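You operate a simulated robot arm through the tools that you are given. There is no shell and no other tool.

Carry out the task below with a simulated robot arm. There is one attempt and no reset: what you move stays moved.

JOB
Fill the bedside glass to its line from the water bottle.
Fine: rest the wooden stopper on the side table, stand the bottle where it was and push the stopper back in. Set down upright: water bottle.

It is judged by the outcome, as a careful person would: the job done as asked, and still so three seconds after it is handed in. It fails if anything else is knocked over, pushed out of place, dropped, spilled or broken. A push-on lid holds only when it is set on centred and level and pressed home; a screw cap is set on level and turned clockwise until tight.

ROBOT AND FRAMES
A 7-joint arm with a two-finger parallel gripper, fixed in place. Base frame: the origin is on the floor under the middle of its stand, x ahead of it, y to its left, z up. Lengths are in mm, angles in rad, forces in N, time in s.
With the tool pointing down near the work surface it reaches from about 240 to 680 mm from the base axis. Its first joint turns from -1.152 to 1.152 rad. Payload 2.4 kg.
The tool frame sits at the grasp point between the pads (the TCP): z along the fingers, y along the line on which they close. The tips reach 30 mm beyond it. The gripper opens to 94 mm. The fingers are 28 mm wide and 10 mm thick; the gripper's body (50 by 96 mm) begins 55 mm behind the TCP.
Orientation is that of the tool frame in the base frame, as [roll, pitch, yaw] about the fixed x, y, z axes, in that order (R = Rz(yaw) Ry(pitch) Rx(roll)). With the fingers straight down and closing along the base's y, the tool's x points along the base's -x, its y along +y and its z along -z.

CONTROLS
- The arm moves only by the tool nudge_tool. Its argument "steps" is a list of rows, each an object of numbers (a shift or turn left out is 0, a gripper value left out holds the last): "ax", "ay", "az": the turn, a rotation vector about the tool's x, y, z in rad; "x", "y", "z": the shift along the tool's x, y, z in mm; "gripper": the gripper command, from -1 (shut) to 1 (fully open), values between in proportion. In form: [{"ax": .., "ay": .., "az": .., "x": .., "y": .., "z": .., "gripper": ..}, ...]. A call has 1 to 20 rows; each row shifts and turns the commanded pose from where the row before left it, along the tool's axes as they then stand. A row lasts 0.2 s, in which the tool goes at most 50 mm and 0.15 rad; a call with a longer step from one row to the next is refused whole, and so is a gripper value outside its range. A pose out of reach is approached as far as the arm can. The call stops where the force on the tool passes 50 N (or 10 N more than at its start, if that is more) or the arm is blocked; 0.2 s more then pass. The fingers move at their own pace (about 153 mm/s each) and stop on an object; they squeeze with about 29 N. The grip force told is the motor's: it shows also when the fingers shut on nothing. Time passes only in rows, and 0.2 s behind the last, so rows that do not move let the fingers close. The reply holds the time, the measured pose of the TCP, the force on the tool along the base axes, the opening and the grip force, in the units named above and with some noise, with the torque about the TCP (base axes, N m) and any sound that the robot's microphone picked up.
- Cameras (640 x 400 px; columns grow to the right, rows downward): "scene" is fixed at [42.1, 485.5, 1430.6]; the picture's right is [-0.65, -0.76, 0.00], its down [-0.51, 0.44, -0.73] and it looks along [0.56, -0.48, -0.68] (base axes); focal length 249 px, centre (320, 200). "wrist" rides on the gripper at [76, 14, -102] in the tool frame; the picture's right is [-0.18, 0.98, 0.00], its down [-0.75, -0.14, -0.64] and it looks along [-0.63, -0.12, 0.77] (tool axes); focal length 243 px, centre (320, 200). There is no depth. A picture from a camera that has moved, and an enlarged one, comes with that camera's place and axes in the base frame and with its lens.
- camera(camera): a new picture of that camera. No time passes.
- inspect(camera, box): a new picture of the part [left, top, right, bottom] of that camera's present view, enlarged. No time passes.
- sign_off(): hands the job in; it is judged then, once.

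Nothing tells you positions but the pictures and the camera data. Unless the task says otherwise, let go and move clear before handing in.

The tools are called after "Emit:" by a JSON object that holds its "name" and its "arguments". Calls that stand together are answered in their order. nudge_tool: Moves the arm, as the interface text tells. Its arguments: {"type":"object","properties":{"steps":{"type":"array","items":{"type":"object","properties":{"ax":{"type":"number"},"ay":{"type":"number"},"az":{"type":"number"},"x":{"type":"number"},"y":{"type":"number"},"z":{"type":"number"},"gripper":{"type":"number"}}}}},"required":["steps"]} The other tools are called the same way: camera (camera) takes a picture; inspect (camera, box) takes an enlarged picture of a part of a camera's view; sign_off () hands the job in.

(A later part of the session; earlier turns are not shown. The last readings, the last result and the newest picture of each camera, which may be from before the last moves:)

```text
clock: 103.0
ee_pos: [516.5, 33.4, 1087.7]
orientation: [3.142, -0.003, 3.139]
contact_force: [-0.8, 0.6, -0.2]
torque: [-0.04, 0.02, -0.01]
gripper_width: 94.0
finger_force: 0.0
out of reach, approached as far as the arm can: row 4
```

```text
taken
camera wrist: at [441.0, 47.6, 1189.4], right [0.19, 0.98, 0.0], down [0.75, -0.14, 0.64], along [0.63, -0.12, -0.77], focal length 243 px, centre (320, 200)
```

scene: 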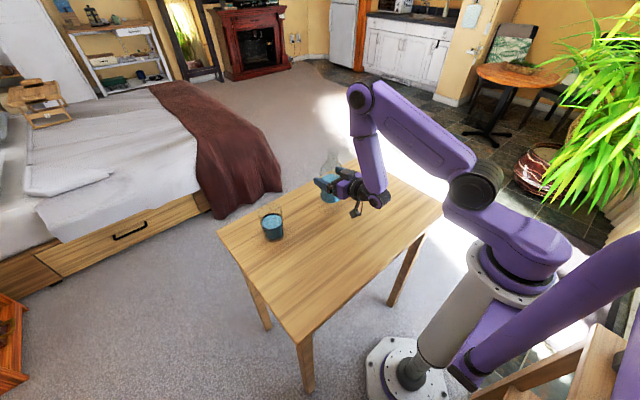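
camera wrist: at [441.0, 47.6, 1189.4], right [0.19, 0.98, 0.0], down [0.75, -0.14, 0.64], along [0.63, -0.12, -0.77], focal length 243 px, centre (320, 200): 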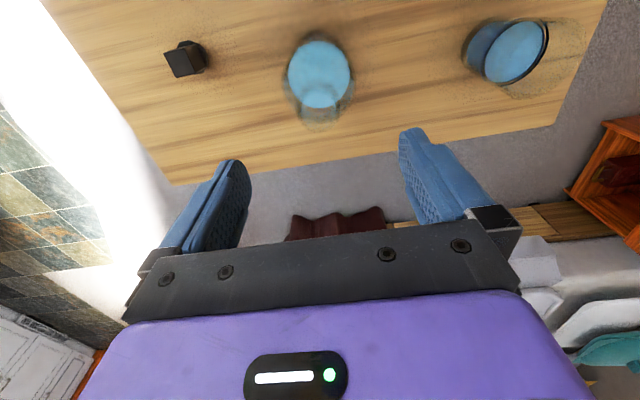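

Emit:
{"name": "inspect", "arguments": {"camera": "wrist", "box": [260, 20, 380, 140]}}

Emit:
{"name": "inspect", "arguments": {"camera": "wrist", "box": [150, 25, 220, 90]}}

Emit:
{"name": "inspect", "arguments": {"camera": "wrist", "box": [440, 0, 580, 100]}}

```text
3.33 times, centred on (320, 80) of wrist
camera zoom: at [441.0, 47.6, 1189.4], right [0.19, 0.98, 0.0], down [0.75, -0.14, 0.64], along [0.63, -0.12, -0.77], focal length 809 px, centre (320, 600)
```

zoom: 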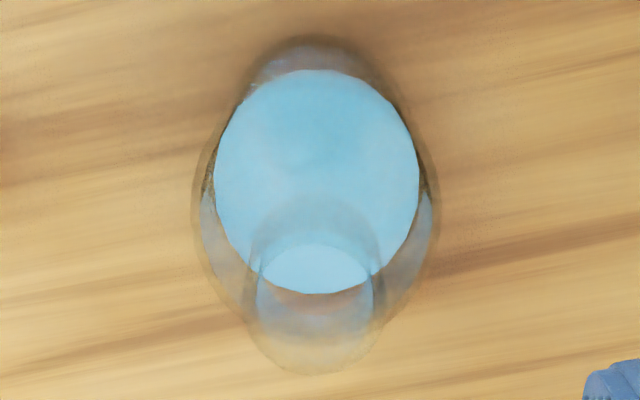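

```text
6.15 times, centred on (185, 58) of wrist
camera zoom: at [441.0, 47.6, 1189.4], right [0.19, 0.98, 0.0], down [0.75, -0.14, 0.64], along [0.63, -0.12, -0.77], focal length 1493 px, centre (1151, 1077)
```

zoom: 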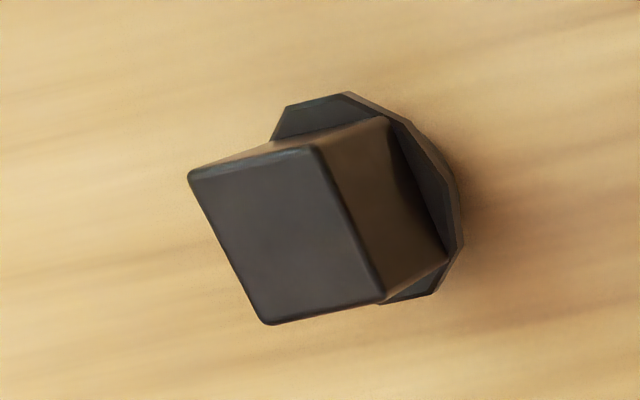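

```text
4.00 times, centred on (510, 50) of wrist
camera zoom: at [441.0, 47.6, 1189.4], right [0.19, 0.98, 0.0], down [0.75, -0.14, 0.64], along [0.63, -0.12, -0.77], focal length 970 px, centre (-440, 800)
```

zoom: 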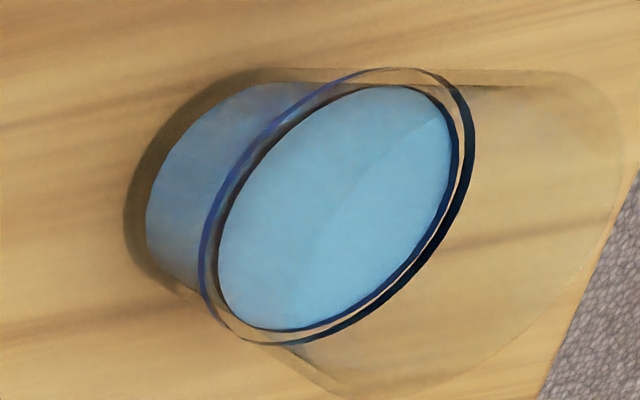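

The water level sits at the line from this view too. I'll locate the bottle mouth accurately by comparing with the earlier unobstructed view.

Emit:
{"name": "inspect", "arguments": {"camera": "scene", "box": [308, 150, 352, 222]}}

Emit:
{"name": "inspect", "arguments": {"camera": "scene", "box": [318, 155, 350, 185]}}

Emit:
{"name": "inspect", "arguments": {"camera": "wrist", "box": [290, 70, 350, 130]}}

```text
5.56 times, centred on (330, 186) of scene
camera zoom: at [42.1, 485.5, 1430.6], right [-0.65, -0.76, 0.0], down [-0.51, 0.44, -0.73], along [0.56, -0.48, -0.68], focal length 1384 px, centre (264, 278)
```

zoom: 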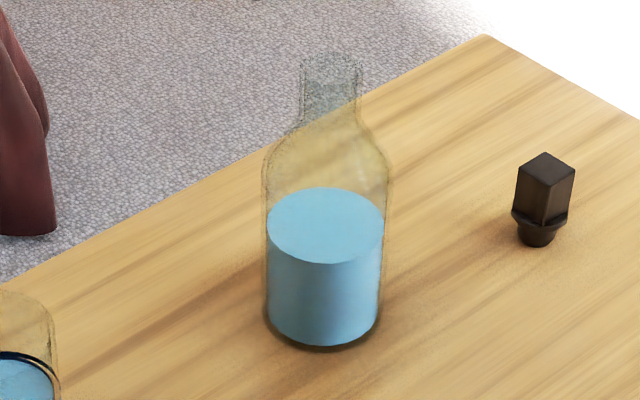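

```text
13.33 times, centred on (334, 170) of scene
camera zoom: at [42.1, 485.5, 1430.6], right [-0.65, -0.76, 0.0], down [-0.51, 0.44, -0.73], along [0.56, -0.48, -0.68], focal length 3322 px, centre (133, 600)
```

zoom: 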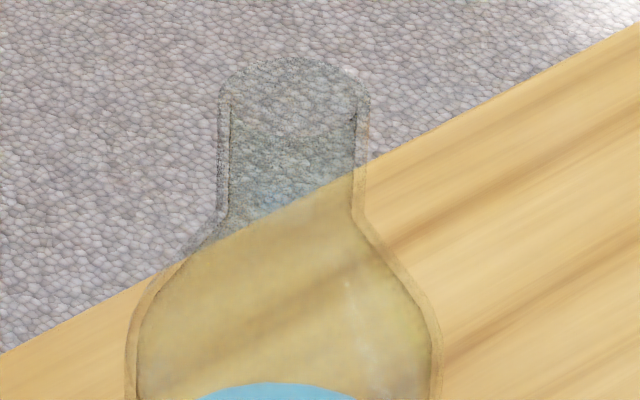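

```text
6.67 times, centred on (320, 100) of wrist
camera zoom: at [441.0, 47.6, 1189.4], right [0.19, 0.98, 0.0], down [0.75, -0.14, 0.64], along [0.63, -0.12, -0.77], focal length 1618 px, centre (320, 867)
```

zoom: 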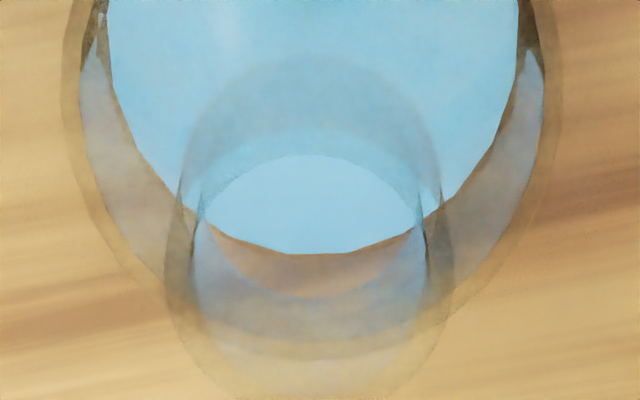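

The bottle is at ≈(513, 33), within about 4 mm of its original spot, and the stopper is still at (470.5, -130.5). Moving over the stopper with the gripper open.

Emit:
{"name": "nudge_tool", "arguments": {"steps": [{"x": 5, "y": -18}, {"x": 7, "y": -25}, {"x": 8, "y": -30}, {"x": 8, "y": -30}, {"x": 8, "y": -30}, {"x": 6, "y": -20}, {"x": 3.7, "y": -11}, {"z": 25}, {"z": 35}, {"z": 30}, {}]}}

Emit:
{"name": "camera", "arguments": {"camera": "wrist"}}

Emit:
{"name": "inspect", "arguments": {"camera": "wrist", "box": [270, 30, 370, 130]}}

```text
clock: 105.4
ee_pos: [473.2, -130.3, 1000.3]
orientation: [-3.14, -0.001, 3.139]
contact_force: [-0.1, -0.3, -0.1]
torque: [-0.01, -0.01, -0.01]
gripper_width: 93.8
finger_force: 0.1
```

```text
taken
camera wrist: at [396.1, -114.5, 1101.7], right [0.18, 0.98, 0.0], down [0.75, -0.14, 0.64], along [0.63, -0.12, -0.77], focal length 243 px, centre (320, 200)
```

wrist: 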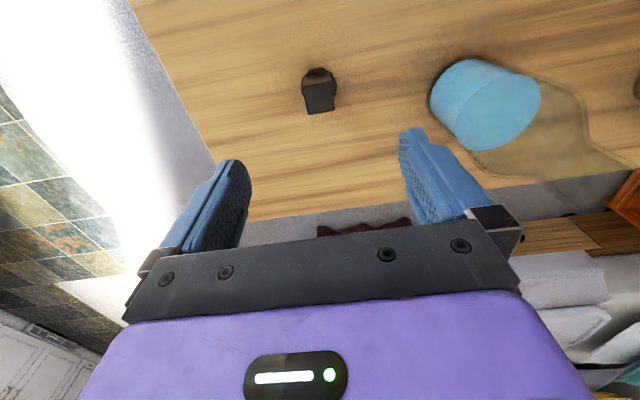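

```text
4.00 times, centred on (320, 80) of wrist
camera zoom: at [396.1, -114.5, 1101.7], right [0.18, 0.98, 0.0], down [0.75, -0.14, 0.64], along [0.63, -0.12, -0.77], focal length 970 px, centre (320, 680)
```

zoom: 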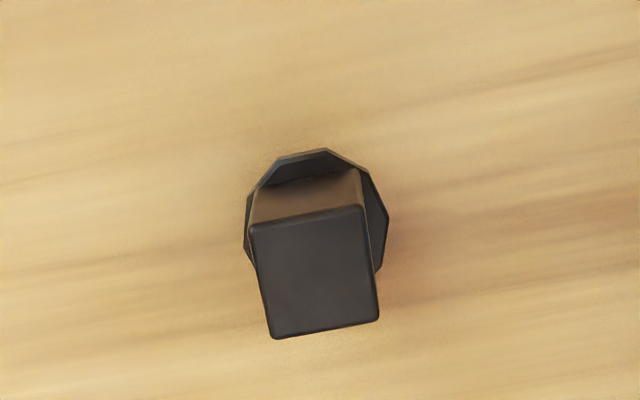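

The stopper sits about 3 mm behind the TCP. I'll correct and descend in stages.

Emit:
{"name": "nudge_tool", "arguments": {"steps": [{"x": 3.2, "y": -0.3, "z": 20}, {"z": 25}, {"z": 25}, {"z": 20}, {"z": 10}, {}]}}

Emit:
{"name": "inspect", "arguments": {"camera": "wrist", "box": [250, 80, 390, 200]}}

Emit:
{"name": "inspect", "arguments": {"camera": "scene", "box": [345, 140, 405, 200]}}

```text
clock: 106.8
ee_pos: [467.9, -130.9, 896.4]
orientation: [3.141, 0.003, -3.141]
contact_force: [-0.5, 0.9, -0.4]
torque: [-0.02, -0.04, 0.0]
gripper_width: 93.8
finger_force: 0.1
```

```text
3.33 times, centred on (320, 140) of wrist
camera zoom: at [392.1, -116.0, 998.4], right [0.18, 0.98, 0.0], down [0.75, -0.14, 0.64], along [0.63, -0.12, -0.77], focal length 809 px, centre (320, 400)
```

zoom: 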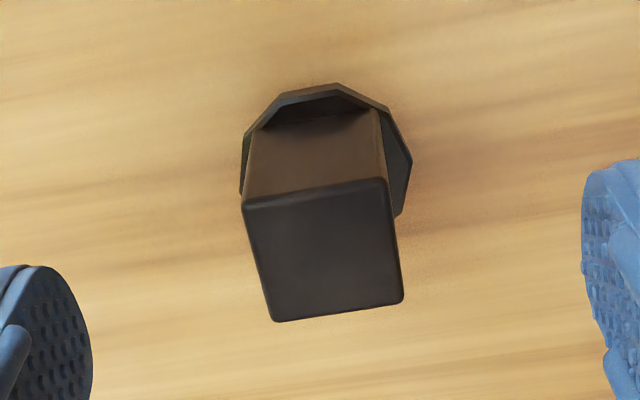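

```text
6.67 times, centred on (375, 170) of scene
camera zoom: at [42.1, 485.5, 1430.6], right [-0.65, -0.76, 0.0], down [-0.51, 0.44, -0.73], along [0.56, -0.48, -0.68], focal length 1661 px, centre (-47, 400)
```

zoom: 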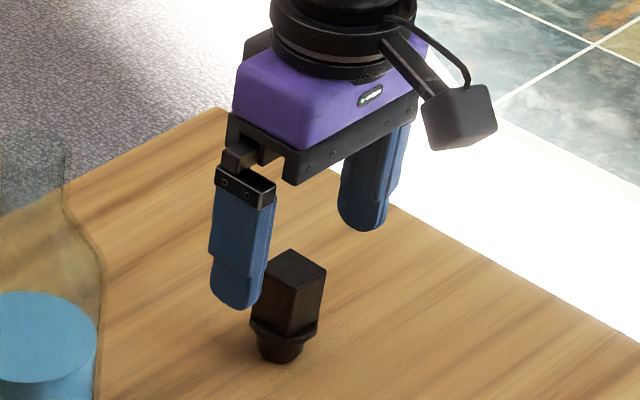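

Emit:
{"name": "nudge_tool", "arguments": {"steps": [{"x": -3.5, "y": 0.3}, {"z": 10}, {}]}}

Emit:
{"name": "inspect", "arguments": {"camera": "wrist", "box": [250, 100, 390, 220]}}

```text
clock: 107.6
ee_pos: [472.2, -131.4, 887.2]
orientation: [3.141, -0.002, -3.141]
contact_force: [-0.5, -0.4, -0.3]
torque: [0.0, 0.01, 0.0]
gripper_width: 93.9
finger_force: 0.1
```

```text
3.33 times, centred on (320, 160) of wrist
camera zoom: at [395.4, -116.6, 988.9], right [0.18, 0.98, 0.0], down [0.75, -0.14, 0.64], along [0.63, -0.12, -0.77], focal length 809 px, centre (320, 333)
```

zoom: 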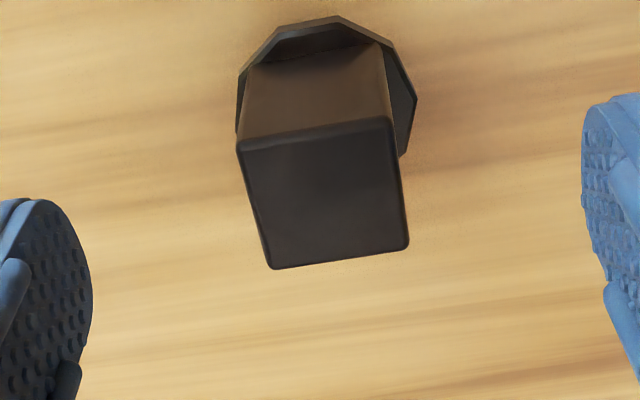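

Emit:
{"name": "nudge_tool", "arguments": {"steps": [{"x": -0.5, "y": 0.9}, {"z": 10}, {"z": 9}, {"z": 6}, {}]}}

Emit:
{"name": "inspect", "arguments": {"camera": "wrist", "box": [220, 100, 420, 250]}}

Emit:
{"name": "inspect", "arguments": {"camera": "scene", "box": [355, 150, 395, 200]}}

```text
clock: 108.8
ee_pos: [473.6, -129.9, 861.2]
orientation: [-3.141, 0.002, 3.141]
contact_force: [-0.8, 0.3, -0.1]
torque: [0.03, -0.02, -0.03]
gripper_width: 94.0
finger_force: 0.0
```

```text
2.67 times, centred on (320, 175) of wrist
camera zoom: at [396.8, -115.5, 963.8], right [0.18, 0.98, 0.0], down [0.75, -0.14, 0.64], along [0.63, -0.12, -0.77], focal length 647 px, centre (320, 267)
```

zoom: 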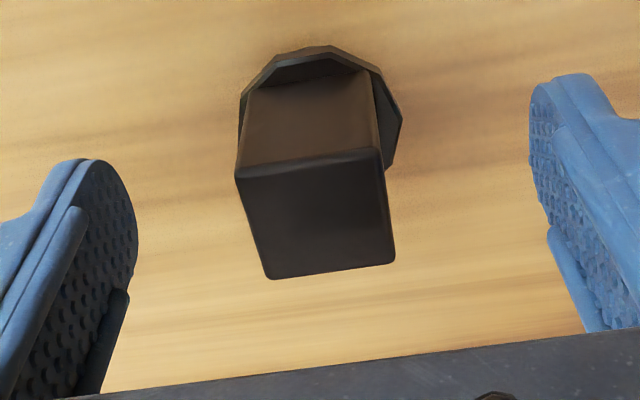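

```text
8.00 times, centred on (375, 175) of scene
camera zoom: at [42.1, 485.5, 1430.6], right [-0.65, -0.76, 0.0], down [-0.51, 0.44, -0.73], along [0.56, -0.48, -0.68], focal length 1993 px, centre (-120, 400)
```

zoom: 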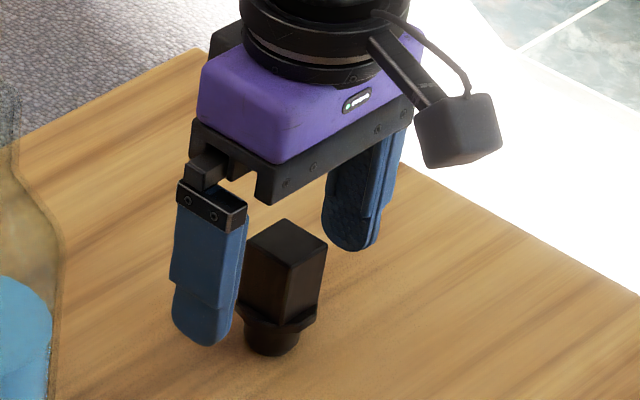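

The stopper is centred at the TCP. Closing in stages.

Emit:
{"name": "nudge_tool", "arguments": {"steps": [{"gripper": 0.3}, {"gripper": -0.1}, {"gripper": -0.24}, {"gripper": -0.3}, {"gripper": -0.34}, {"gripper": -0.4}, {"gripper": -1}, {}, {}]}}

Emit:
{"name": "inspect", "arguments": {"camera": "scene", "box": [355, 150, 395, 200]}}

Emit:
{"name": "inspect", "arguments": {"camera": "wrist", "box": [220, 100, 420, 250]}}

```text
clock: 110.8
ee_pos: [471.5, -130.5, 861.7]
orientation: [3.14, -0.001, 3.14]
contact_force: [0.7, 0.8, 0.7]
torque: [0.02, -0.01, 0.0]
gripper_width: 30.6
finger_force: 29.4
```

```text
8.00 times, centred on (375, 175) of scene
camera zoom: at [42.1, 485.5, 1430.6], right [-0.65, -0.76, 0.0], down [-0.51, 0.44, -0.73], along [0.56, -0.48, -0.68], focal length 1993 px, centre (-120, 400)
```

zoom: 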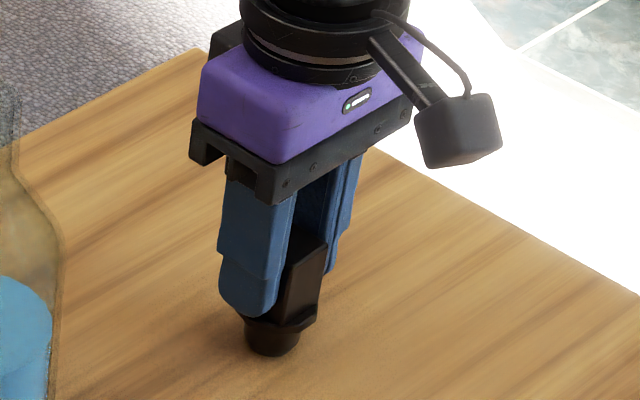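

```text
2.67 times, centred on (320, 175) of wrist
camera zoom: at [396.7, -115.4, 963.8], right [0.18, 0.98, 0.0], down [0.75, -0.14, 0.64], along [0.63, -0.12, -0.77], focal length 647 px, centre (320, 267)
```

zoom: 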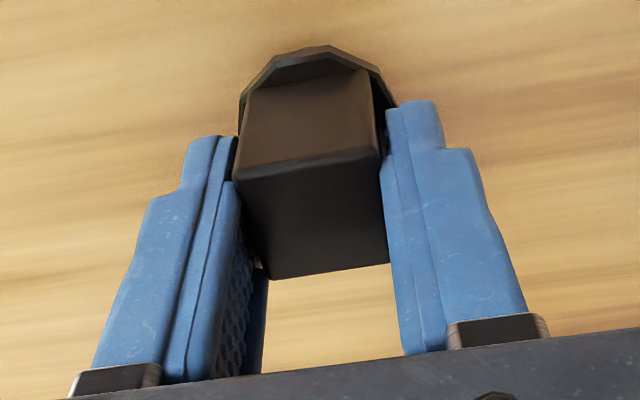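

The stopper is gripped (30.6 mm, as before). I'll lift straight up, then move over the bottle mouth.

Emit:
{"name": "nudge_tool", "arguments": {"steps": [{"z": -4}, {"z": -10}, {"z": -20}, {"z": -30}, {"z": -30}, {"z": -30}, {"z": -30}, {"z": -30}, {"z": -25}, {"z": -10}, {"x": -4, "y": 15}, {"x": -6, "y": 25}, {"x": -7, "y": 28}, {"x": -8, "y": 30}, {"x": -8, "y": 30}, {"x": -6, "y": 20}, {"x": -3, "y": 11}, {"x": -1, "y": 4}, {}]}}

Emit:
{"name": "camera", "arguments": {"camera": "wrist"}}

Emit:
{"name": "inspect", "arguments": {"camera": "scene", "box": [300, 110, 370, 220]}}

```text
clock: 114.8
ee_pos: [514.9, 34.3, 1078.4]
orientation: [-3.141, 0.0, -3.141]
contact_force: [-0.9, -0.3, 0.5]
torque: [0.0, 0.0, -0.03]
gripper_width: 30.8
finger_force: 28.9
```

```text
taken
camera wrist: at [438.6, 48.8, 1182.1], right [0.18, 0.98, 0.0], down [0.75, -0.14, 0.64], along [0.63, -0.12, -0.77], focal length 243 px, centre (320, 200)
```

wrist: 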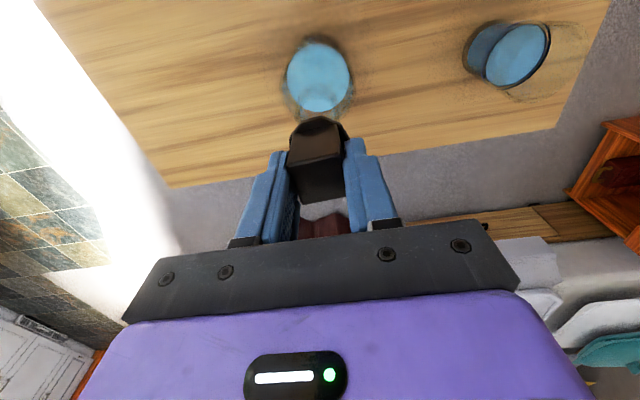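

```text
3.64 times, centred on (335, 165) of scene
camera zoom: at [42.1, 485.5, 1430.6], right [-0.65, -0.76, 0.0], down [-0.51, 0.44, -0.73], along [0.56, -0.48, -0.68], focal length 906 px, centre (266, 327)
```

zoom: 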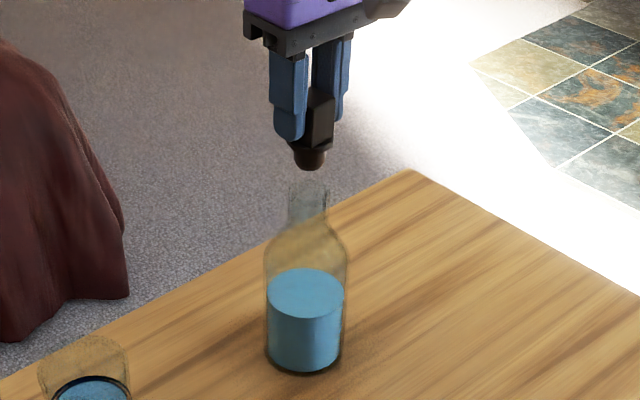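

Emit:
{"name": "inspect", "arguments": {"camera": "scene", "box": [316, 135, 352, 175]}}

Emit:
{"name": "inspect", "arguments": {"camera": "wrist", "box": [270, 30, 370, 140]}}

```text
10.00 times, centred on (334, 155) of scene
camera zoom: at [42.1, 485.5, 1430.6], right [-0.65, -0.76, 0.0], down [-0.51, 0.44, -0.73], along [0.56, -0.48, -0.68], focal length 2491 px, centre (180, 650)
```

zoom: 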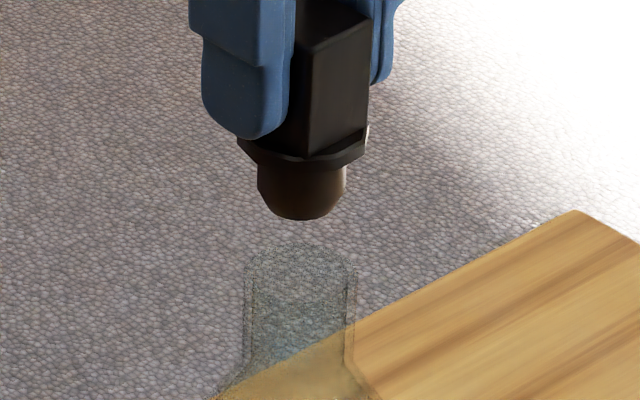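

```text
3.64 times, centred on (320, 85) of wrist
camera zoom: at [438.6, 48.8, 1182.1], right [0.18, 0.98, 0.0], down [0.75, -0.14, 0.64], along [0.63, -0.12, -0.77], focal length 882 px, centre (320, 618)
```

zoom: 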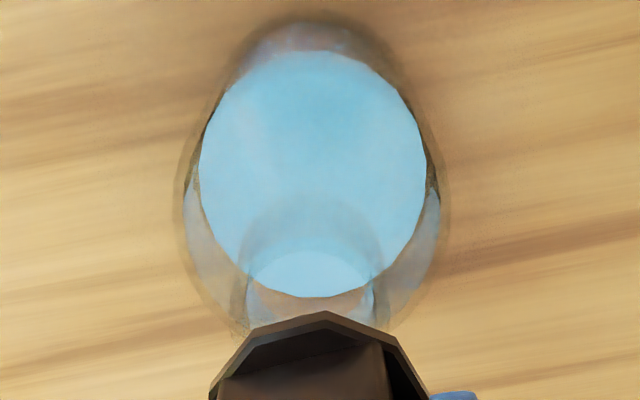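

Emit:
{"name": "inspect", "arguments": {"camera": "wrist", "box": [292, 80, 348, 125]}}

Emit:
{"name": "inspect", "arguments": {"camera": "scene", "box": [322, 140, 346, 170]}}

```text
8.89 times, centred on (320, 102) of wrist
camera zoom: at [438.6, 48.8, 1182.1], right [0.18, 0.98, 0.0], down [0.75, -0.14, 0.64], along [0.63, -0.12, -0.77], focal length 2157 px, centre (320, 1067)
```

zoom: 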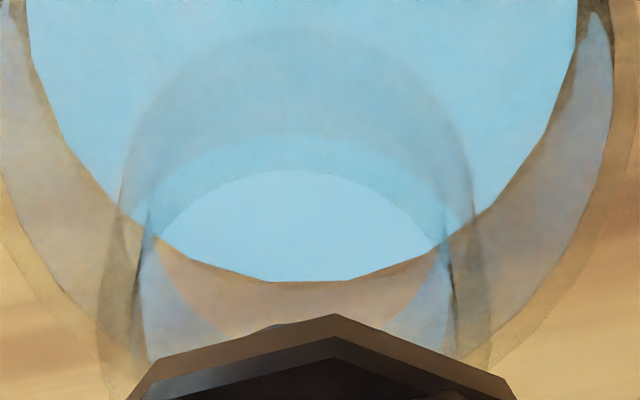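

```text
13.33 times, centred on (334, 155) of scene
camera zoom: at [42.1, 485.5, 1430.6], right [-0.65, -0.76, 0.0], down [-0.51, 0.44, -0.73], along [0.56, -0.48, -0.68], focal length 3322 px, centre (133, 800)
```

zoom: 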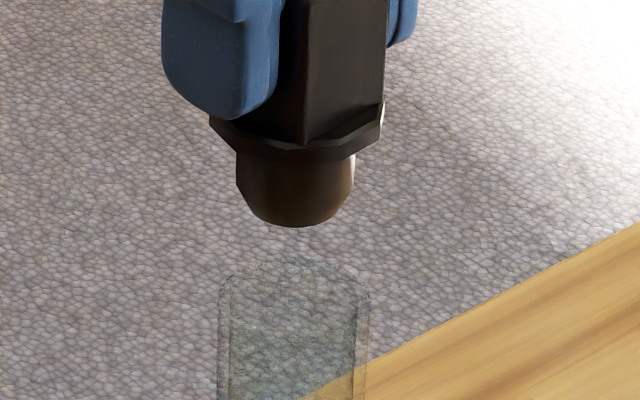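

The chamfered plug gives a few mm of capture, but views show the mouth is ≈(+1.4, −2.8) mm from the plug axis. I'll shift by that, lower partway, and recheck.

Emit:
{"name": "nudge_tool", "arguments": {"steps": [{"x": -1.4, "y": -2.8}, {"z": 6}, {"z": 6}, {"z": 3}, {}]}}

Emit:
{"name": "inspect", "arguments": {"camera": "scene", "box": [322, 140, 346, 170]}}

Emit:
{"name": "inspect", "arguments": {"camera": "wrist", "box": [292, 80, 348, 125]}}

```text
clock: 116.0
ee_pos: [516.0, 29.9, 1065.9]
orientation: [-3.14, 0.0, 3.141]
contact_force: [-0.6, 0.2, 0.6]
torque: [0.01, 0.0, 0.02]
gripper_width: 31.0
finger_force: 28.6
```

```text
13.33 times, centred on (334, 155) of scene
camera zoom: at [42.1, 485.5, 1430.6], right [-0.65, -0.76, 0.0], down [-0.51, 0.44, -0.73], along [0.56, -0.48, -0.68], focal length 3322 px, centre (133, 800)
```

zoom: 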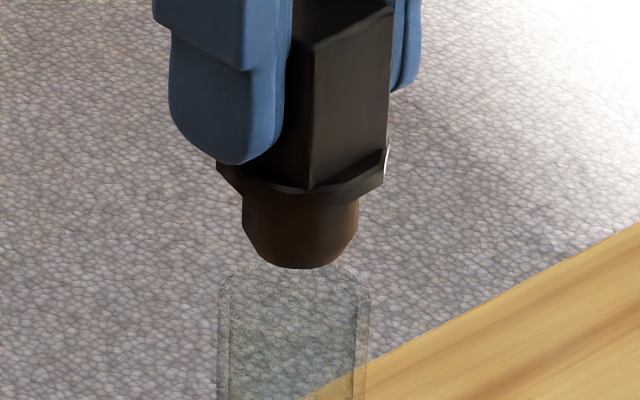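

```text
8.89 times, centred on (320, 102) of wrist
camera zoom: at [440.3, 45.1, 1168.5], right [0.18, 0.98, 0.0], down [0.75, -0.14, 0.64], along [0.63, -0.12, -0.77], focal length 2157 px, centre (320, 1067)
```

zoom: 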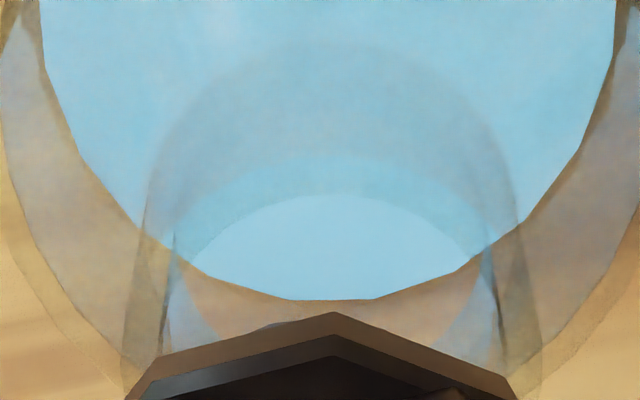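

Both views now agree the mouth is at (−1.1, +1.5) mm from the plug. I'll apply that and lower the plug to the mouth.

Emit:
{"name": "nudge_tool", "arguments": {"steps": [{"x": 1.1, "y": 1.5}, {"z": 4}, {"z": 4}, {}]}}

Emit:
{"name": "inspect", "arguments": {"camera": "scene", "box": [322, 140, 346, 170]}}

Emit:
{"name": "inspect", "arguments": {"camera": "wrist", "box": [292, 80, 348, 125]}}

```text
clock: 117.0
ee_pos: [516.5, 32.0, 1059.2]
orientation: [3.142, 0.001, -3.141]
contact_force: [0.2, 0.4, -0.4]
torque: [0.04, 0.0, 0.0]
gripper_width: 31.0
finger_force: 28.8
```

```text
13.33 times, centred on (334, 155) of scene
camera zoom: at [42.1, 485.5, 1430.6], right [-0.65, -0.76, 0.0], down [-0.51, 0.44, -0.73], along [0.56, -0.48, -0.68], focal length 3322 px, centre (133, 800)
```

zoom: 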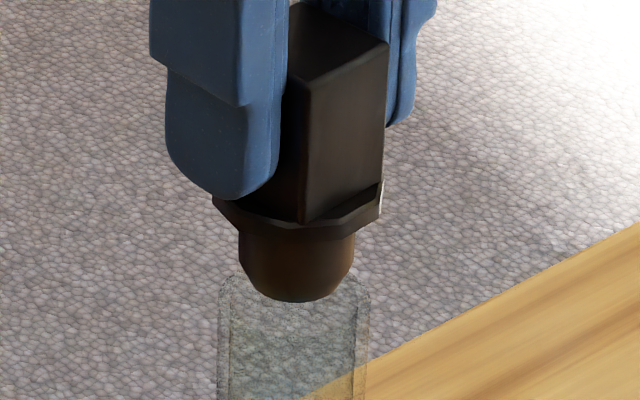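

```text
8.89 times, centred on (320, 102) of wrist
camera zoom: at [439.6, 46.8, 1160.5], right [0.18, 0.98, 0.0], down [0.75, -0.14, 0.64], along [0.63, -0.12, -0.77], focal length 2157 px, centre (320, 1067)
```

zoom: 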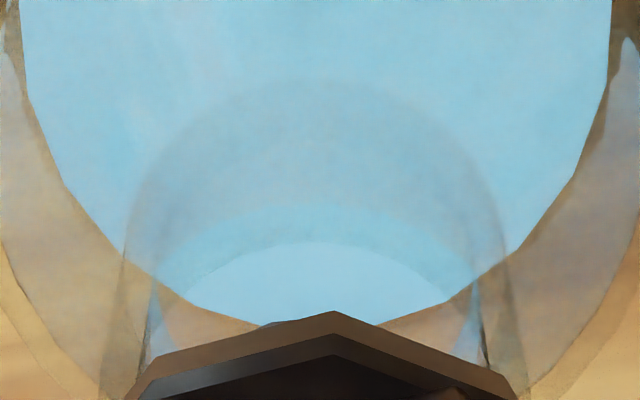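

Aligned within half a millimetre in both views. Inserting slowly, watching the force.

Emit:
{"name": "nudge_tool", "arguments": {"steps": [{"z": 3}, {"z": 3}, {"z": 2}, {"z": 2}]}}

Emit:
{"name": "nudge_tool", "arguments": {"steps": [{"z": 2}, {"z": 2}]}}

Emit:
{"name": "inspect", "arguments": {"camera": "scene", "box": [318, 140, 350, 180]}}

```text
clock: 118.0
ee_pos: [517.1, 32.1, 1047.0]
orientation: [3.142, 0.001, -3.141]
contact_force: [-0.2, -0.3, -0.4]
torque: [0.01, 0.01, 0.0]
gripper_width: 30.8
finger_force: 28.6
```

```text
clock: 118.6
ee_pos: [515.5, 31.7, 1044.1]
orientation: [-3.141, -0.001, -3.14]
contact_force: [-0.3, -0.1, -0.9]
torque: [-0.01, 0.02, 0.03]
gripper_width: 31.0
finger_force: 28.5
```

```text
10.00 times, centred on (334, 160) of scene
camera zoom: at [42.1, 485.5, 1430.6], right [-0.65, -0.76, 0.0], down [-0.51, 0.44, -0.73], along [0.56, -0.48, -0.68], focal length 2491 px, centre (180, 600)
```

zoom: 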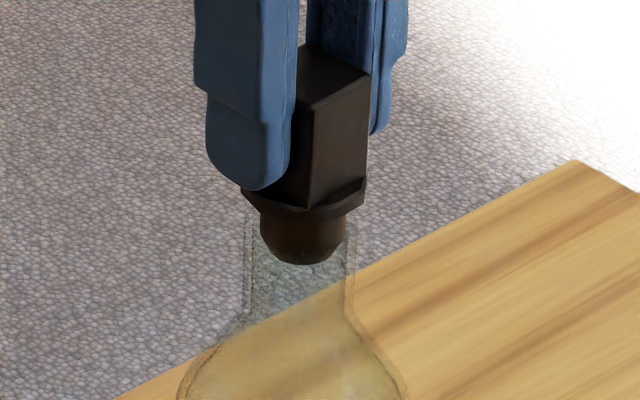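

Emit:
{"name": "nudge_tool", "arguments": {"steps": [{"z": 2}, {"z": 1.5}]}}

Emit:
{"name": "nudge_tool", "arguments": {"steps": [{"z": 1.5}, {"z": 1.5}]}}

Emit:
{"name": "nudge_tool", "arguments": {"steps": [{"z": 1.5}, {"z": 1.5}]}}

Emit:
{"name": "inspect", "arguments": {"camera": "scene", "box": [318, 140, 350, 180]}}

```text
clock: 119.2
ee_pos: [515.7, 31.5, 1040.7]
orientation: [3.141, -0.001, -3.14]
contact_force: [0.5, -0.3, -0.8]
torque: [-0.03, 0.02, -0.01]
gripper_width: 30.8
finger_force: 29.0
```

```text
clock: 119.8
ee_pos: [515.9, 33.2, 1037.7]
orientation: [3.141, 0.002, 3.141]
contact_force: [1.0, -0.4, -0.3]
torque: [0.03, 0.0, 0.0]
gripper_width: 30.7
finger_force: 28.9
```

```text
clock: 120.4
ee_pos: [515.3, 32.4, 1033.3]
orientation: [3.141, 0.001, -3.142]
contact_force: [0.3, 0.2, -1.1]
torque: [0.0, -0.01, 0.0]
gripper_width: 30.7
finger_force: 29.3
```

```text
10.00 times, centred on (334, 160) of scene
camera zoom: at [42.1, 485.5, 1430.6], right [-0.65, -0.76, 0.0], down [-0.51, 0.44, -0.73], along [0.56, -0.48, -0.68], focal length 2491 px, centre (180, 600)
```

zoom: 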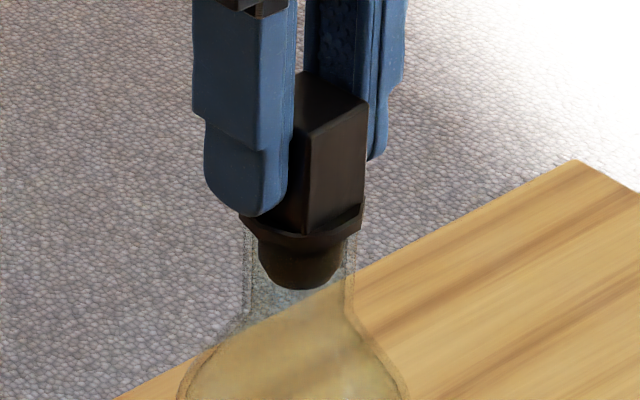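

Emit:
{"name": "nudge_tool", "arguments": {"steps": [{"z": 1}, {"z": 1}]}}

Emit:
{"name": "nudge_tool", "arguments": {"steps": [{"z": 1}, {"z": 1}]}}

Emit:
{"name": "nudge_tool", "arguments": {"steps": [{"z": 1}]}}

```text
clock: 121.0
ee_pos: [515.9, 32.1, 1032.8]
orientation: [3.141, -0.001, 3.141]
contact_force: [0.5, 1.2, 0.5]
torque: [-0.02, 0.01, 0.01]
gripper_width: 30.9
finger_force: 29.1
```

```text
clock: 121.6
ee_pos: [515.6, 31.2, 1029.3]
orientation: [-3.141, -0.001, 3.141]
contact_force: [-0.8, -0.1, 0.0]
torque: [-0.01, -0.03, -0.01]
gripper_width: 30.7
finger_force: 28.7
```

```text
clock: 122.0
ee_pos: [515.6, 32.3, 1030.0]
orientation: [-3.141, -0.001, 3.141]
contact_force: [-0.2, 0.3, 1.9]
torque: [-0.01, 0.02, 0.0]
gripper_width: 30.8
finger_force: 29.0
```

Contact is beginning near the seated height (~1029). I'm pressing home gradually.

Emit:
{"name": "nudge_tool", "arguments": {"steps": [{"z": 1}]}}

Emit:
{"name": "nudge_tool", "arguments": {"steps": [{"z": 1}]}}

Emit:
{"name": "nudge_tool", "arguments": {"steps": [{"z": 1}]}}

Emit:
{"name": "inspect", "arguments": {"camera": "scene", "box": [318, 140, 350, 180]}}

```text
clock: 122.4
ee_pos: [517.0, 32.0, 1030.3]
orientation: [3.141, 0.004, 3.141]
contact_force: [-3.2, 0.4, 14.9]
torque: [-0.05, 0.36, 0.0]
gripper_width: 30.8
finger_force: 29.4
```

```text
clock: 122.8
ee_pos: [516.9, 32.2, 1029.1]
orientation: [-3.141, 0.005, -3.141]
contact_force: [-4.0, -1.7, 24.3]
torque: [-0.02, 0.37, 0.05]
gripper_width: 30.9
finger_force: 28.9
```

```text
clock: 123.2
ee_pos: [515.7, 32.4, 1026.8]
orientation: [3.141, 0.002, -3.141]
contact_force: [-2.2, 0.1, 25.7]
torque: [0.0, 0.21, 0.05]
gripper_width: 30.7
finger_force: 29.0
```

```text
10.00 times, centred on (334, 160) of scene
camera zoom: at [41.6, 485.5, 1430.6], right [-0.65, -0.76, 0.0], down [-0.51, 0.44, -0.73], along [0.56, -0.48, -0.68], focal length 2491 px, centre (180, 600)
```

zoom: 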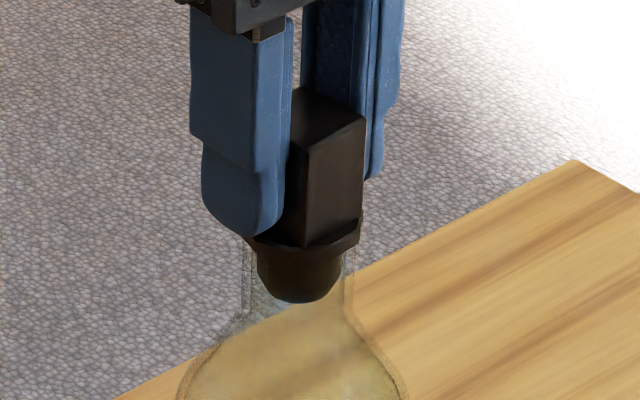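

Emit:
{"name": "inspect", "arguments": {"camera": "scene", "box": [312, 142, 352, 167]}}

Emit:
{"name": "inspect", "arguments": {"camera": "scene", "box": [300, 145, 364, 217]}}

Emit:
{"name": "inspect", "arguments": {"camera": "wrist", "box": [250, 60, 390, 200]}}

```text
16.00 times, centred on (332, 154) of scene
camera zoom: at [41.6, 485.5, 1430.6], right [-0.65, -0.76, 0.0], down [-0.51, 0.44, -0.73], along [0.56, -0.48, -0.68], focal length 3986 px, centre (128, 928)
```

zoom: 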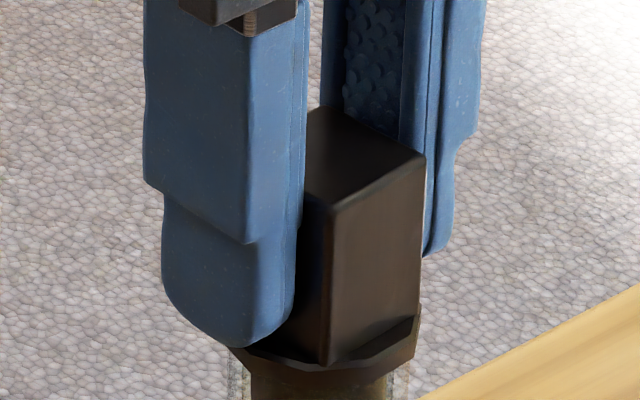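

```text
5.56 times, centred on (332, 181) of scene
camera zoom: at [41.6, 485.5, 1430.6], right [-0.65, -0.76, 0.0], down [-0.51, 0.44, -0.73], along [0.56, -0.48, -0.68], focal length 1384 px, centre (253, 306)
```

zoom: 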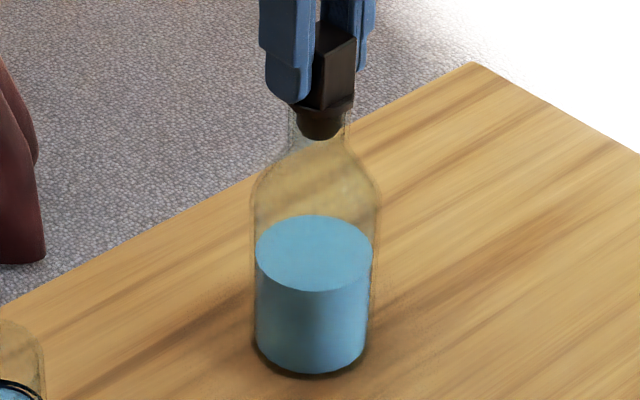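

```text
2.86 times, centred on (320, 130) of wrist
camera zoom: at [439.8, 46.8, 1129.1], right [0.18, 0.98, 0.0], down [0.75, -0.14, 0.64], along [0.63, -0.12, -0.76], focal length 693 px, centre (320, 400)
```

zoom: 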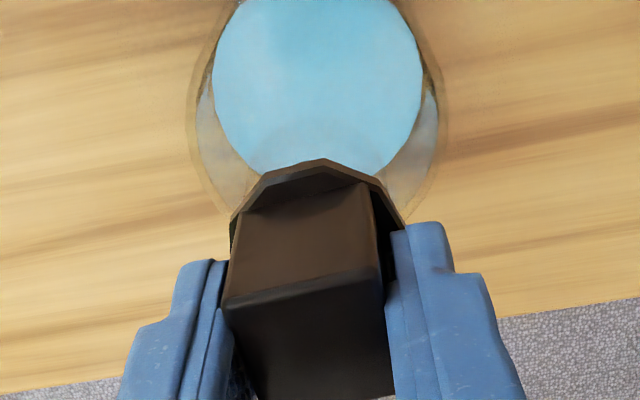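

Emit:
{"name": "nudge_tool", "arguments": {"steps": [{"z": 1}]}}

Emit:
{"name": "nudge_tool", "arguments": {"steps": [{"z": 0.8}]}}

Emit:
{"name": "inspect", "arguments": {"camera": "scene", "box": [312, 142, 352, 167]}}

```text
clock: 123.6
ee_pos: [515.7, 31.7, 1026.9]
orientation: [3.141, 0.004, 3.141]
contact_force: [0.1, 2.1, 25.3]
torque: [0.01, 0.2, 0.02]
gripper_width: 31.0
finger_force: 28.3
```

```text
clock: 124.0
ee_pos: [516.3, 31.0, 1025.4]
orientation: [3.141, 0.001, -3.141]
contact_force: [0.4, 4.3, 24.8]
torque: [0.06, 0.22, -0.04]
gripper_width: 31.0
finger_force: 29.6
```

```text
16.00 times, centred on (332, 154) of scene
camera zoom: at [41.7, 485.6, 1430.6], right [-0.65, -0.76, 0.0], down [-0.51, 0.44, -0.73], along [0.56, -0.48, -0.68], focal length 3986 px, centre (128, 928)
```

zoom: 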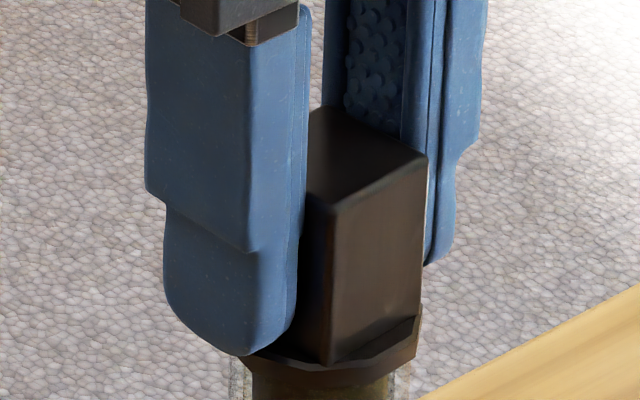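

The fingers are now slipping on the block at ~25 N and the stopper no longer moves, so it is seated at its original height. Opening the gripper gently.

Emit:
{"name": "nudge_tool", "arguments": {"steps": [{"z": -1}, {"gripper": -0.3}, {"gripper": -0.2}, {"gripper": 0.0}, {"gripper": 0.3}, {}]}}

Emit:
{"name": "inspect", "arguments": {"camera": "scene", "box": [312, 142, 352, 167]}}

Emit:
{"name": "inspect", "arguments": {"camera": "scene", "box": [300, 145, 364, 217]}}

Emit:
{"name": "camera", "arguments": {"camera": "wrist"}}

```text
clock: 125.4
ee_pos: [515.7, 31.6, 1026.5]
orientation: [3.141, 0.0, 3.141]
contact_force: [-1.4, -1.9, 7.5]
torque: [0.16, 0.07, 0.01]
gripper_width: 60.0
finger_force: 0.0
```

```text
16.00 times, centred on (332, 154) of scene
camera zoom: at [41.9, 485.4, 1430.6], right [-0.65, -0.76, 0.0], down [-0.51, 0.44, -0.73], along [0.56, -0.48, -0.68], focal length 3986 px, centre (128, 928)
```

zoom: 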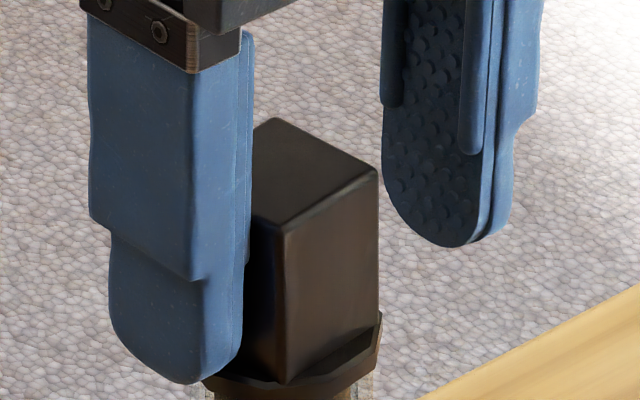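

```text
5.56 times, centred on (332, 181) of scene
camera zoom: at [41.9, 485.4, 1430.6], right [-0.65, -0.76, 0.0], down [-0.51, 0.44, -0.73], along [0.56, -0.48, -0.68], focal length 1384 px, centre (253, 306)
```

zoom: 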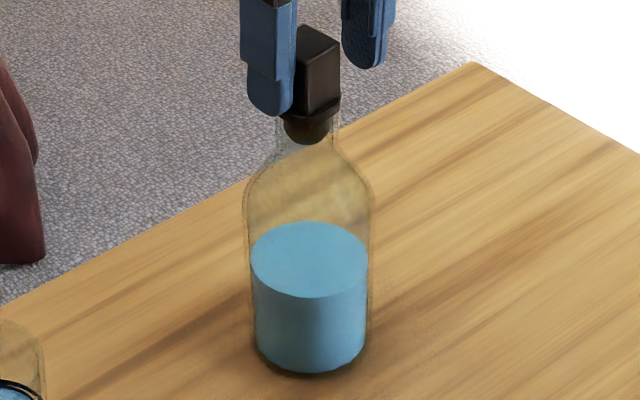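

```text
taken
camera wrist: at [439.4, 46.4, 1127.8], right [0.18, 0.98, 0.0], down [0.75, -0.14, 0.64], along [0.63, -0.12, -0.77], focal length 243 px, centre (320, 200)
```

wrist: 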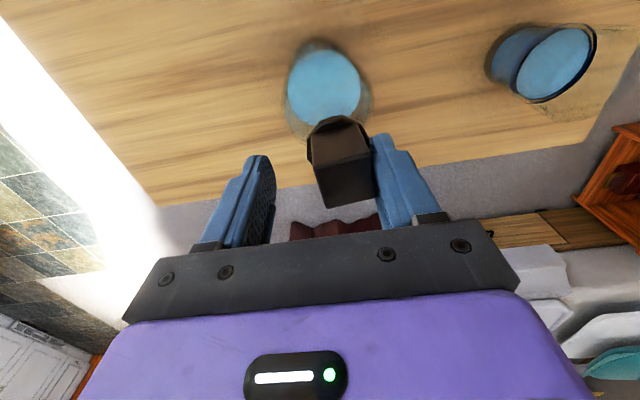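

Problem: while opening, the fingertip resting on the flange dragged the stopper sideways, so the bottle is leaning a few degrees. I'll close slowly to bring it back upright under control.

Emit:
{"name": "nudge_tool", "arguments": {"steps": [{"gripper": 0.2}, {"gripper": 0.1}, {"gripper": 0.0}, {"gripper": -0.1}, {"gripper": -0.16}, {"gripper": -0.2}, {"gripper": -0.24}, {}]}}

Emit:
{"name": "inspect", "arguments": {"camera": "scene", "box": [312, 142, 352, 167]}}

Emit:
{"name": "inspect", "arguments": {"camera": "scene", "box": [300, 145, 364, 217]}}

Emit:
{"name": "camera", "arguments": {"camera": "wrist"}}

```text
clock: 127.2
ee_pos: [515.5, 31.7, 1024.8]
orientation: [-3.141, 0.001, -3.142]
contact_force: [-0.8, -0.6, 0.2]
torque: [-0.02, 0.0, 0.0]
gripper_width: 35.6
finger_force: 0.1
```

```text
16.00 times, centred on (332, 154) of scene
camera zoom: at [42.1, 485.5, 1430.6], right [-0.65, -0.76, 0.0], down [-0.51, 0.44, -0.73], along [0.56, -0.48, -0.68], focal length 3986 px, centre (128, 928)
```

zoom: 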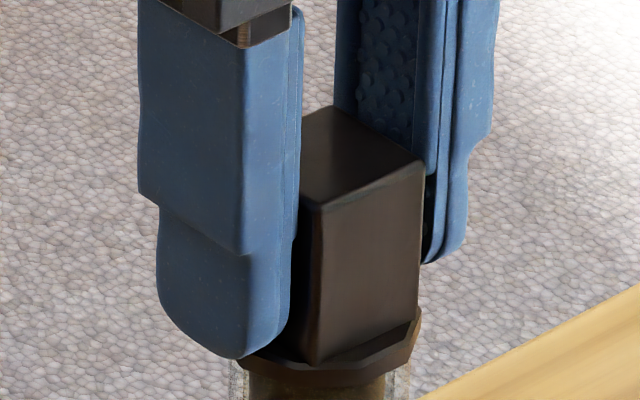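

```text
5.56 times, centred on (332, 181) of scene
camera zoom: at [42.1, 485.5, 1430.6], right [-0.65, -0.76, 0.0], down [-0.51, 0.44, -0.73], along [0.56, -0.48, -0.68], focal length 1384 px, centre (253, 306)
```

zoom: 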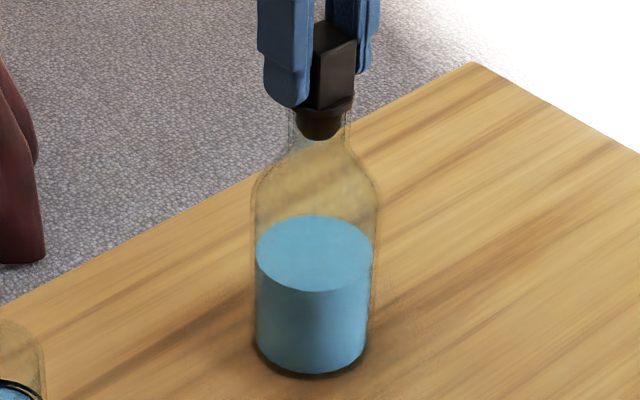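

```text
taken
camera wrist: at [439.6, 46.5, 1127.9], right [0.18, 0.98, 0.0], down [0.75, -0.14, 0.64], along [0.63, -0.12, -0.77], focal length 243 px, centre (320, 200)
```

wrist: 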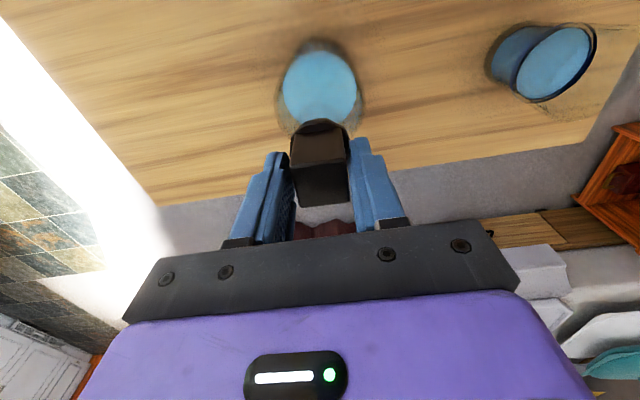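

The bottle is upright again with zero force and the stopper still in. I'll raise straight up with the fingers only just open, so the tips leave the flange cleanly.

Emit:
{"name": "nudge_tool", "arguments": {"steps": [{"z": -1.5}, {"z": -2}, {"z": -2}, {}]}}

Emit:
{"name": "inspect", "arguments": {"camera": "scene", "box": [312, 142, 352, 167]}}

Emit:
{"name": "inspect", "arguments": {"camera": "wrist", "box": [230, 80, 410, 230]}}

```text
clock: 128.2
ee_pos: [515.2, 33.0, 1031.3]
orientation: [-3.141, 0.0, 3.141]
contact_force: [-0.5, -0.5, -0.1]
torque: [0.02, 0.0, 0.02]
gripper_width: 35.7
finger_force: 0.2
```

```text
16.00 times, centred on (332, 154) of scene
camera zoom: at [42.1, 485.5, 1430.6], right [-0.65, -0.76, 0.0], down [-0.51, 0.44, -0.73], along [0.56, -0.48, -0.68], focal length 3986 px, centre (128, 928)
```

zoom: 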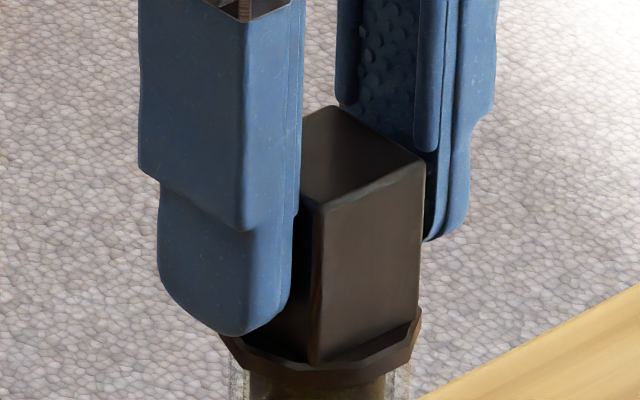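

```text
2.67 times, centred on (320, 155) of wrist
camera zoom: at [439.2, 46.7, 1133.3], right [0.18, 0.98, 0.0], down [0.75, -0.14, 0.64], along [0.63, -0.12, -0.77], focal length 647 px, centre (320, 320)
```

zoom: 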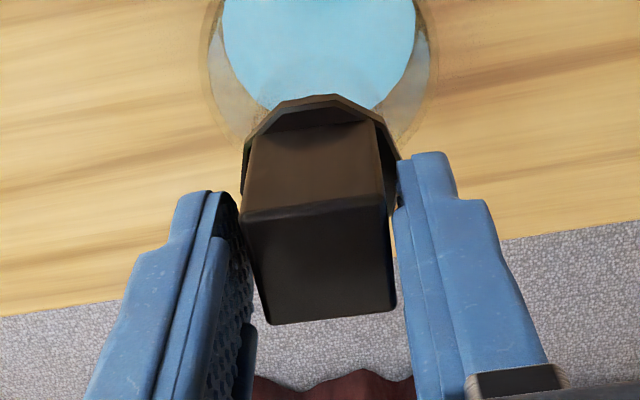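

The stopper stays put, level and seated. I'll lift clear above it, then press once more from the top with closed fingers to be sure it's home.

Emit:
{"name": "nudge_tool", "arguments": {"steps": [{"z": -4}, {"z": -10}, {"z": -12}, {"z": -12}, {"gripper": -0.6}, {"gripper": -1}, {}, {}]}}

Emit:
{"name": "inspect", "arguments": {"camera": "scene", "box": [312, 142, 352, 167]}}

Emit:
{"name": "inspect", "arguments": {"camera": "wrist", "box": [250, 60, 390, 180]}}

Emit:
{"name": "inspect", "arguments": {"camera": "scene", "box": [300, 130, 364, 217]}}

```text
clock: 130.0
ee_pos: [516.6, 31.0, 1069.3]
orientation: [-3.141, 0.001, 3.141]
contact_force: [1.3, -0.8, 0.0]
torque: [0.0, -0.01, 0.01]
gripper_width: 0.1
finger_force: 29.2
```

```text
16.00 times, centred on (332, 154) of scene
camera zoom: at [42.1, 485.5, 1430.6], right [-0.65, -0.76, 0.0], down [-0.51, 0.44, -0.73], along [0.56, -0.48, -0.68], focal length 3986 px, centre (128, 928)
```

zoom: 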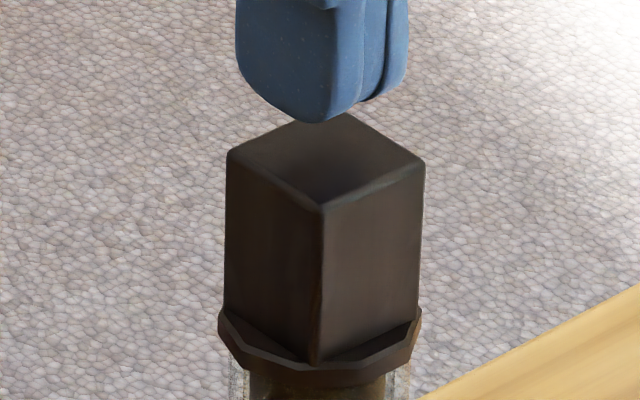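

```text
3.33 times, centred on (320, 120) of wrist
camera zoom: at [439.8, 46.1, 1171.6], right [0.18, 0.98, 0.0], down [0.75, -0.14, 0.64], along [0.63, -0.12, -0.77], focal length 809 px, centre (320, 467)
```

zoom: 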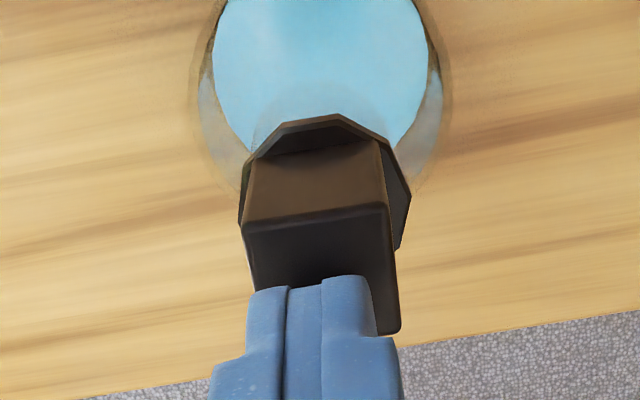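

```text
4.60 times, centred on (332, 174) of scene
camera zoom: at [42.1, 485.5, 1430.6], right [-0.65, -0.76, 0.0], down [-0.51, 0.44, -0.73], along [0.56, -0.48, -0.68], focal length 1146 px, centre (265, 322)
```

zoom: 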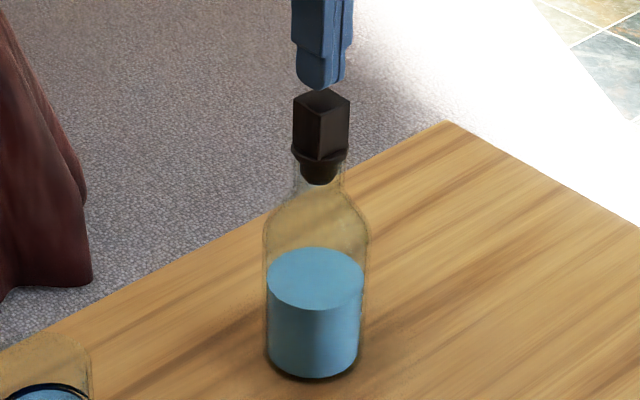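

The stopper sits level and as deep as it was originally. I'll centre the closed fingers over it and give one gentle press from above.

Emit:
{"name": "nudge_tool", "arguments": {"steps": [{"x": 2.9, "y": 0.5}, {"z": 5}, {"z": 4}, {}]}}

Emit:
{"name": "nudge_tool", "arguments": {"steps": [{"z": 1.5}, {"z": 1.5}]}}

Emit:
{"name": "inspect", "arguments": {"camera": "scene", "box": [312, 142, 352, 167]}}

```text
clock: 131.0
ee_pos: [514.2, 30.8, 1059.8]
orientation: [3.141, -0.001, 3.141]
contact_force: [0.8, 0.6, 0.6]
torque: [0.02, -0.01, 0.01]
gripper_width: 0.1
finger_force: 28.7
```

```text
clock: 131.6
ee_pos: [513.5, 31.3, 1058.3]
orientation: [-3.141, 0.01, -3.141]
contact_force: [-10.1, -0.5, 46.1]
torque: [-0.01, 0.57, 0.04]
gripper_width: 0.0
finger_force: 28.9
```

```text
16.00 times, centred on (332, 154) of scene
camera zoom: at [41.0, 485.4, 1430.7], right [-0.65, -0.76, 0.0], down [-0.51, 0.44, -0.73], along [0.56, -0.48, -0.68], focal length 3986 px, centre (128, 928)
```

zoom: 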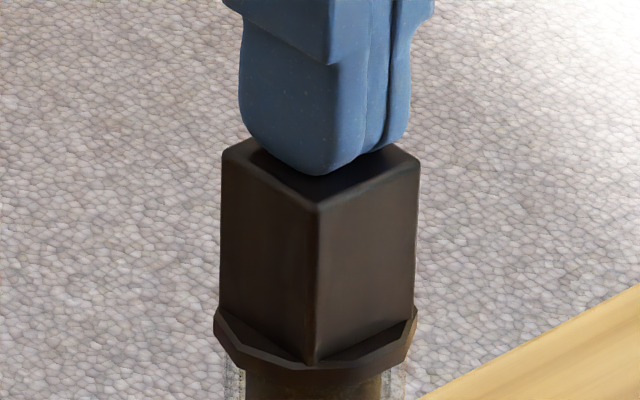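

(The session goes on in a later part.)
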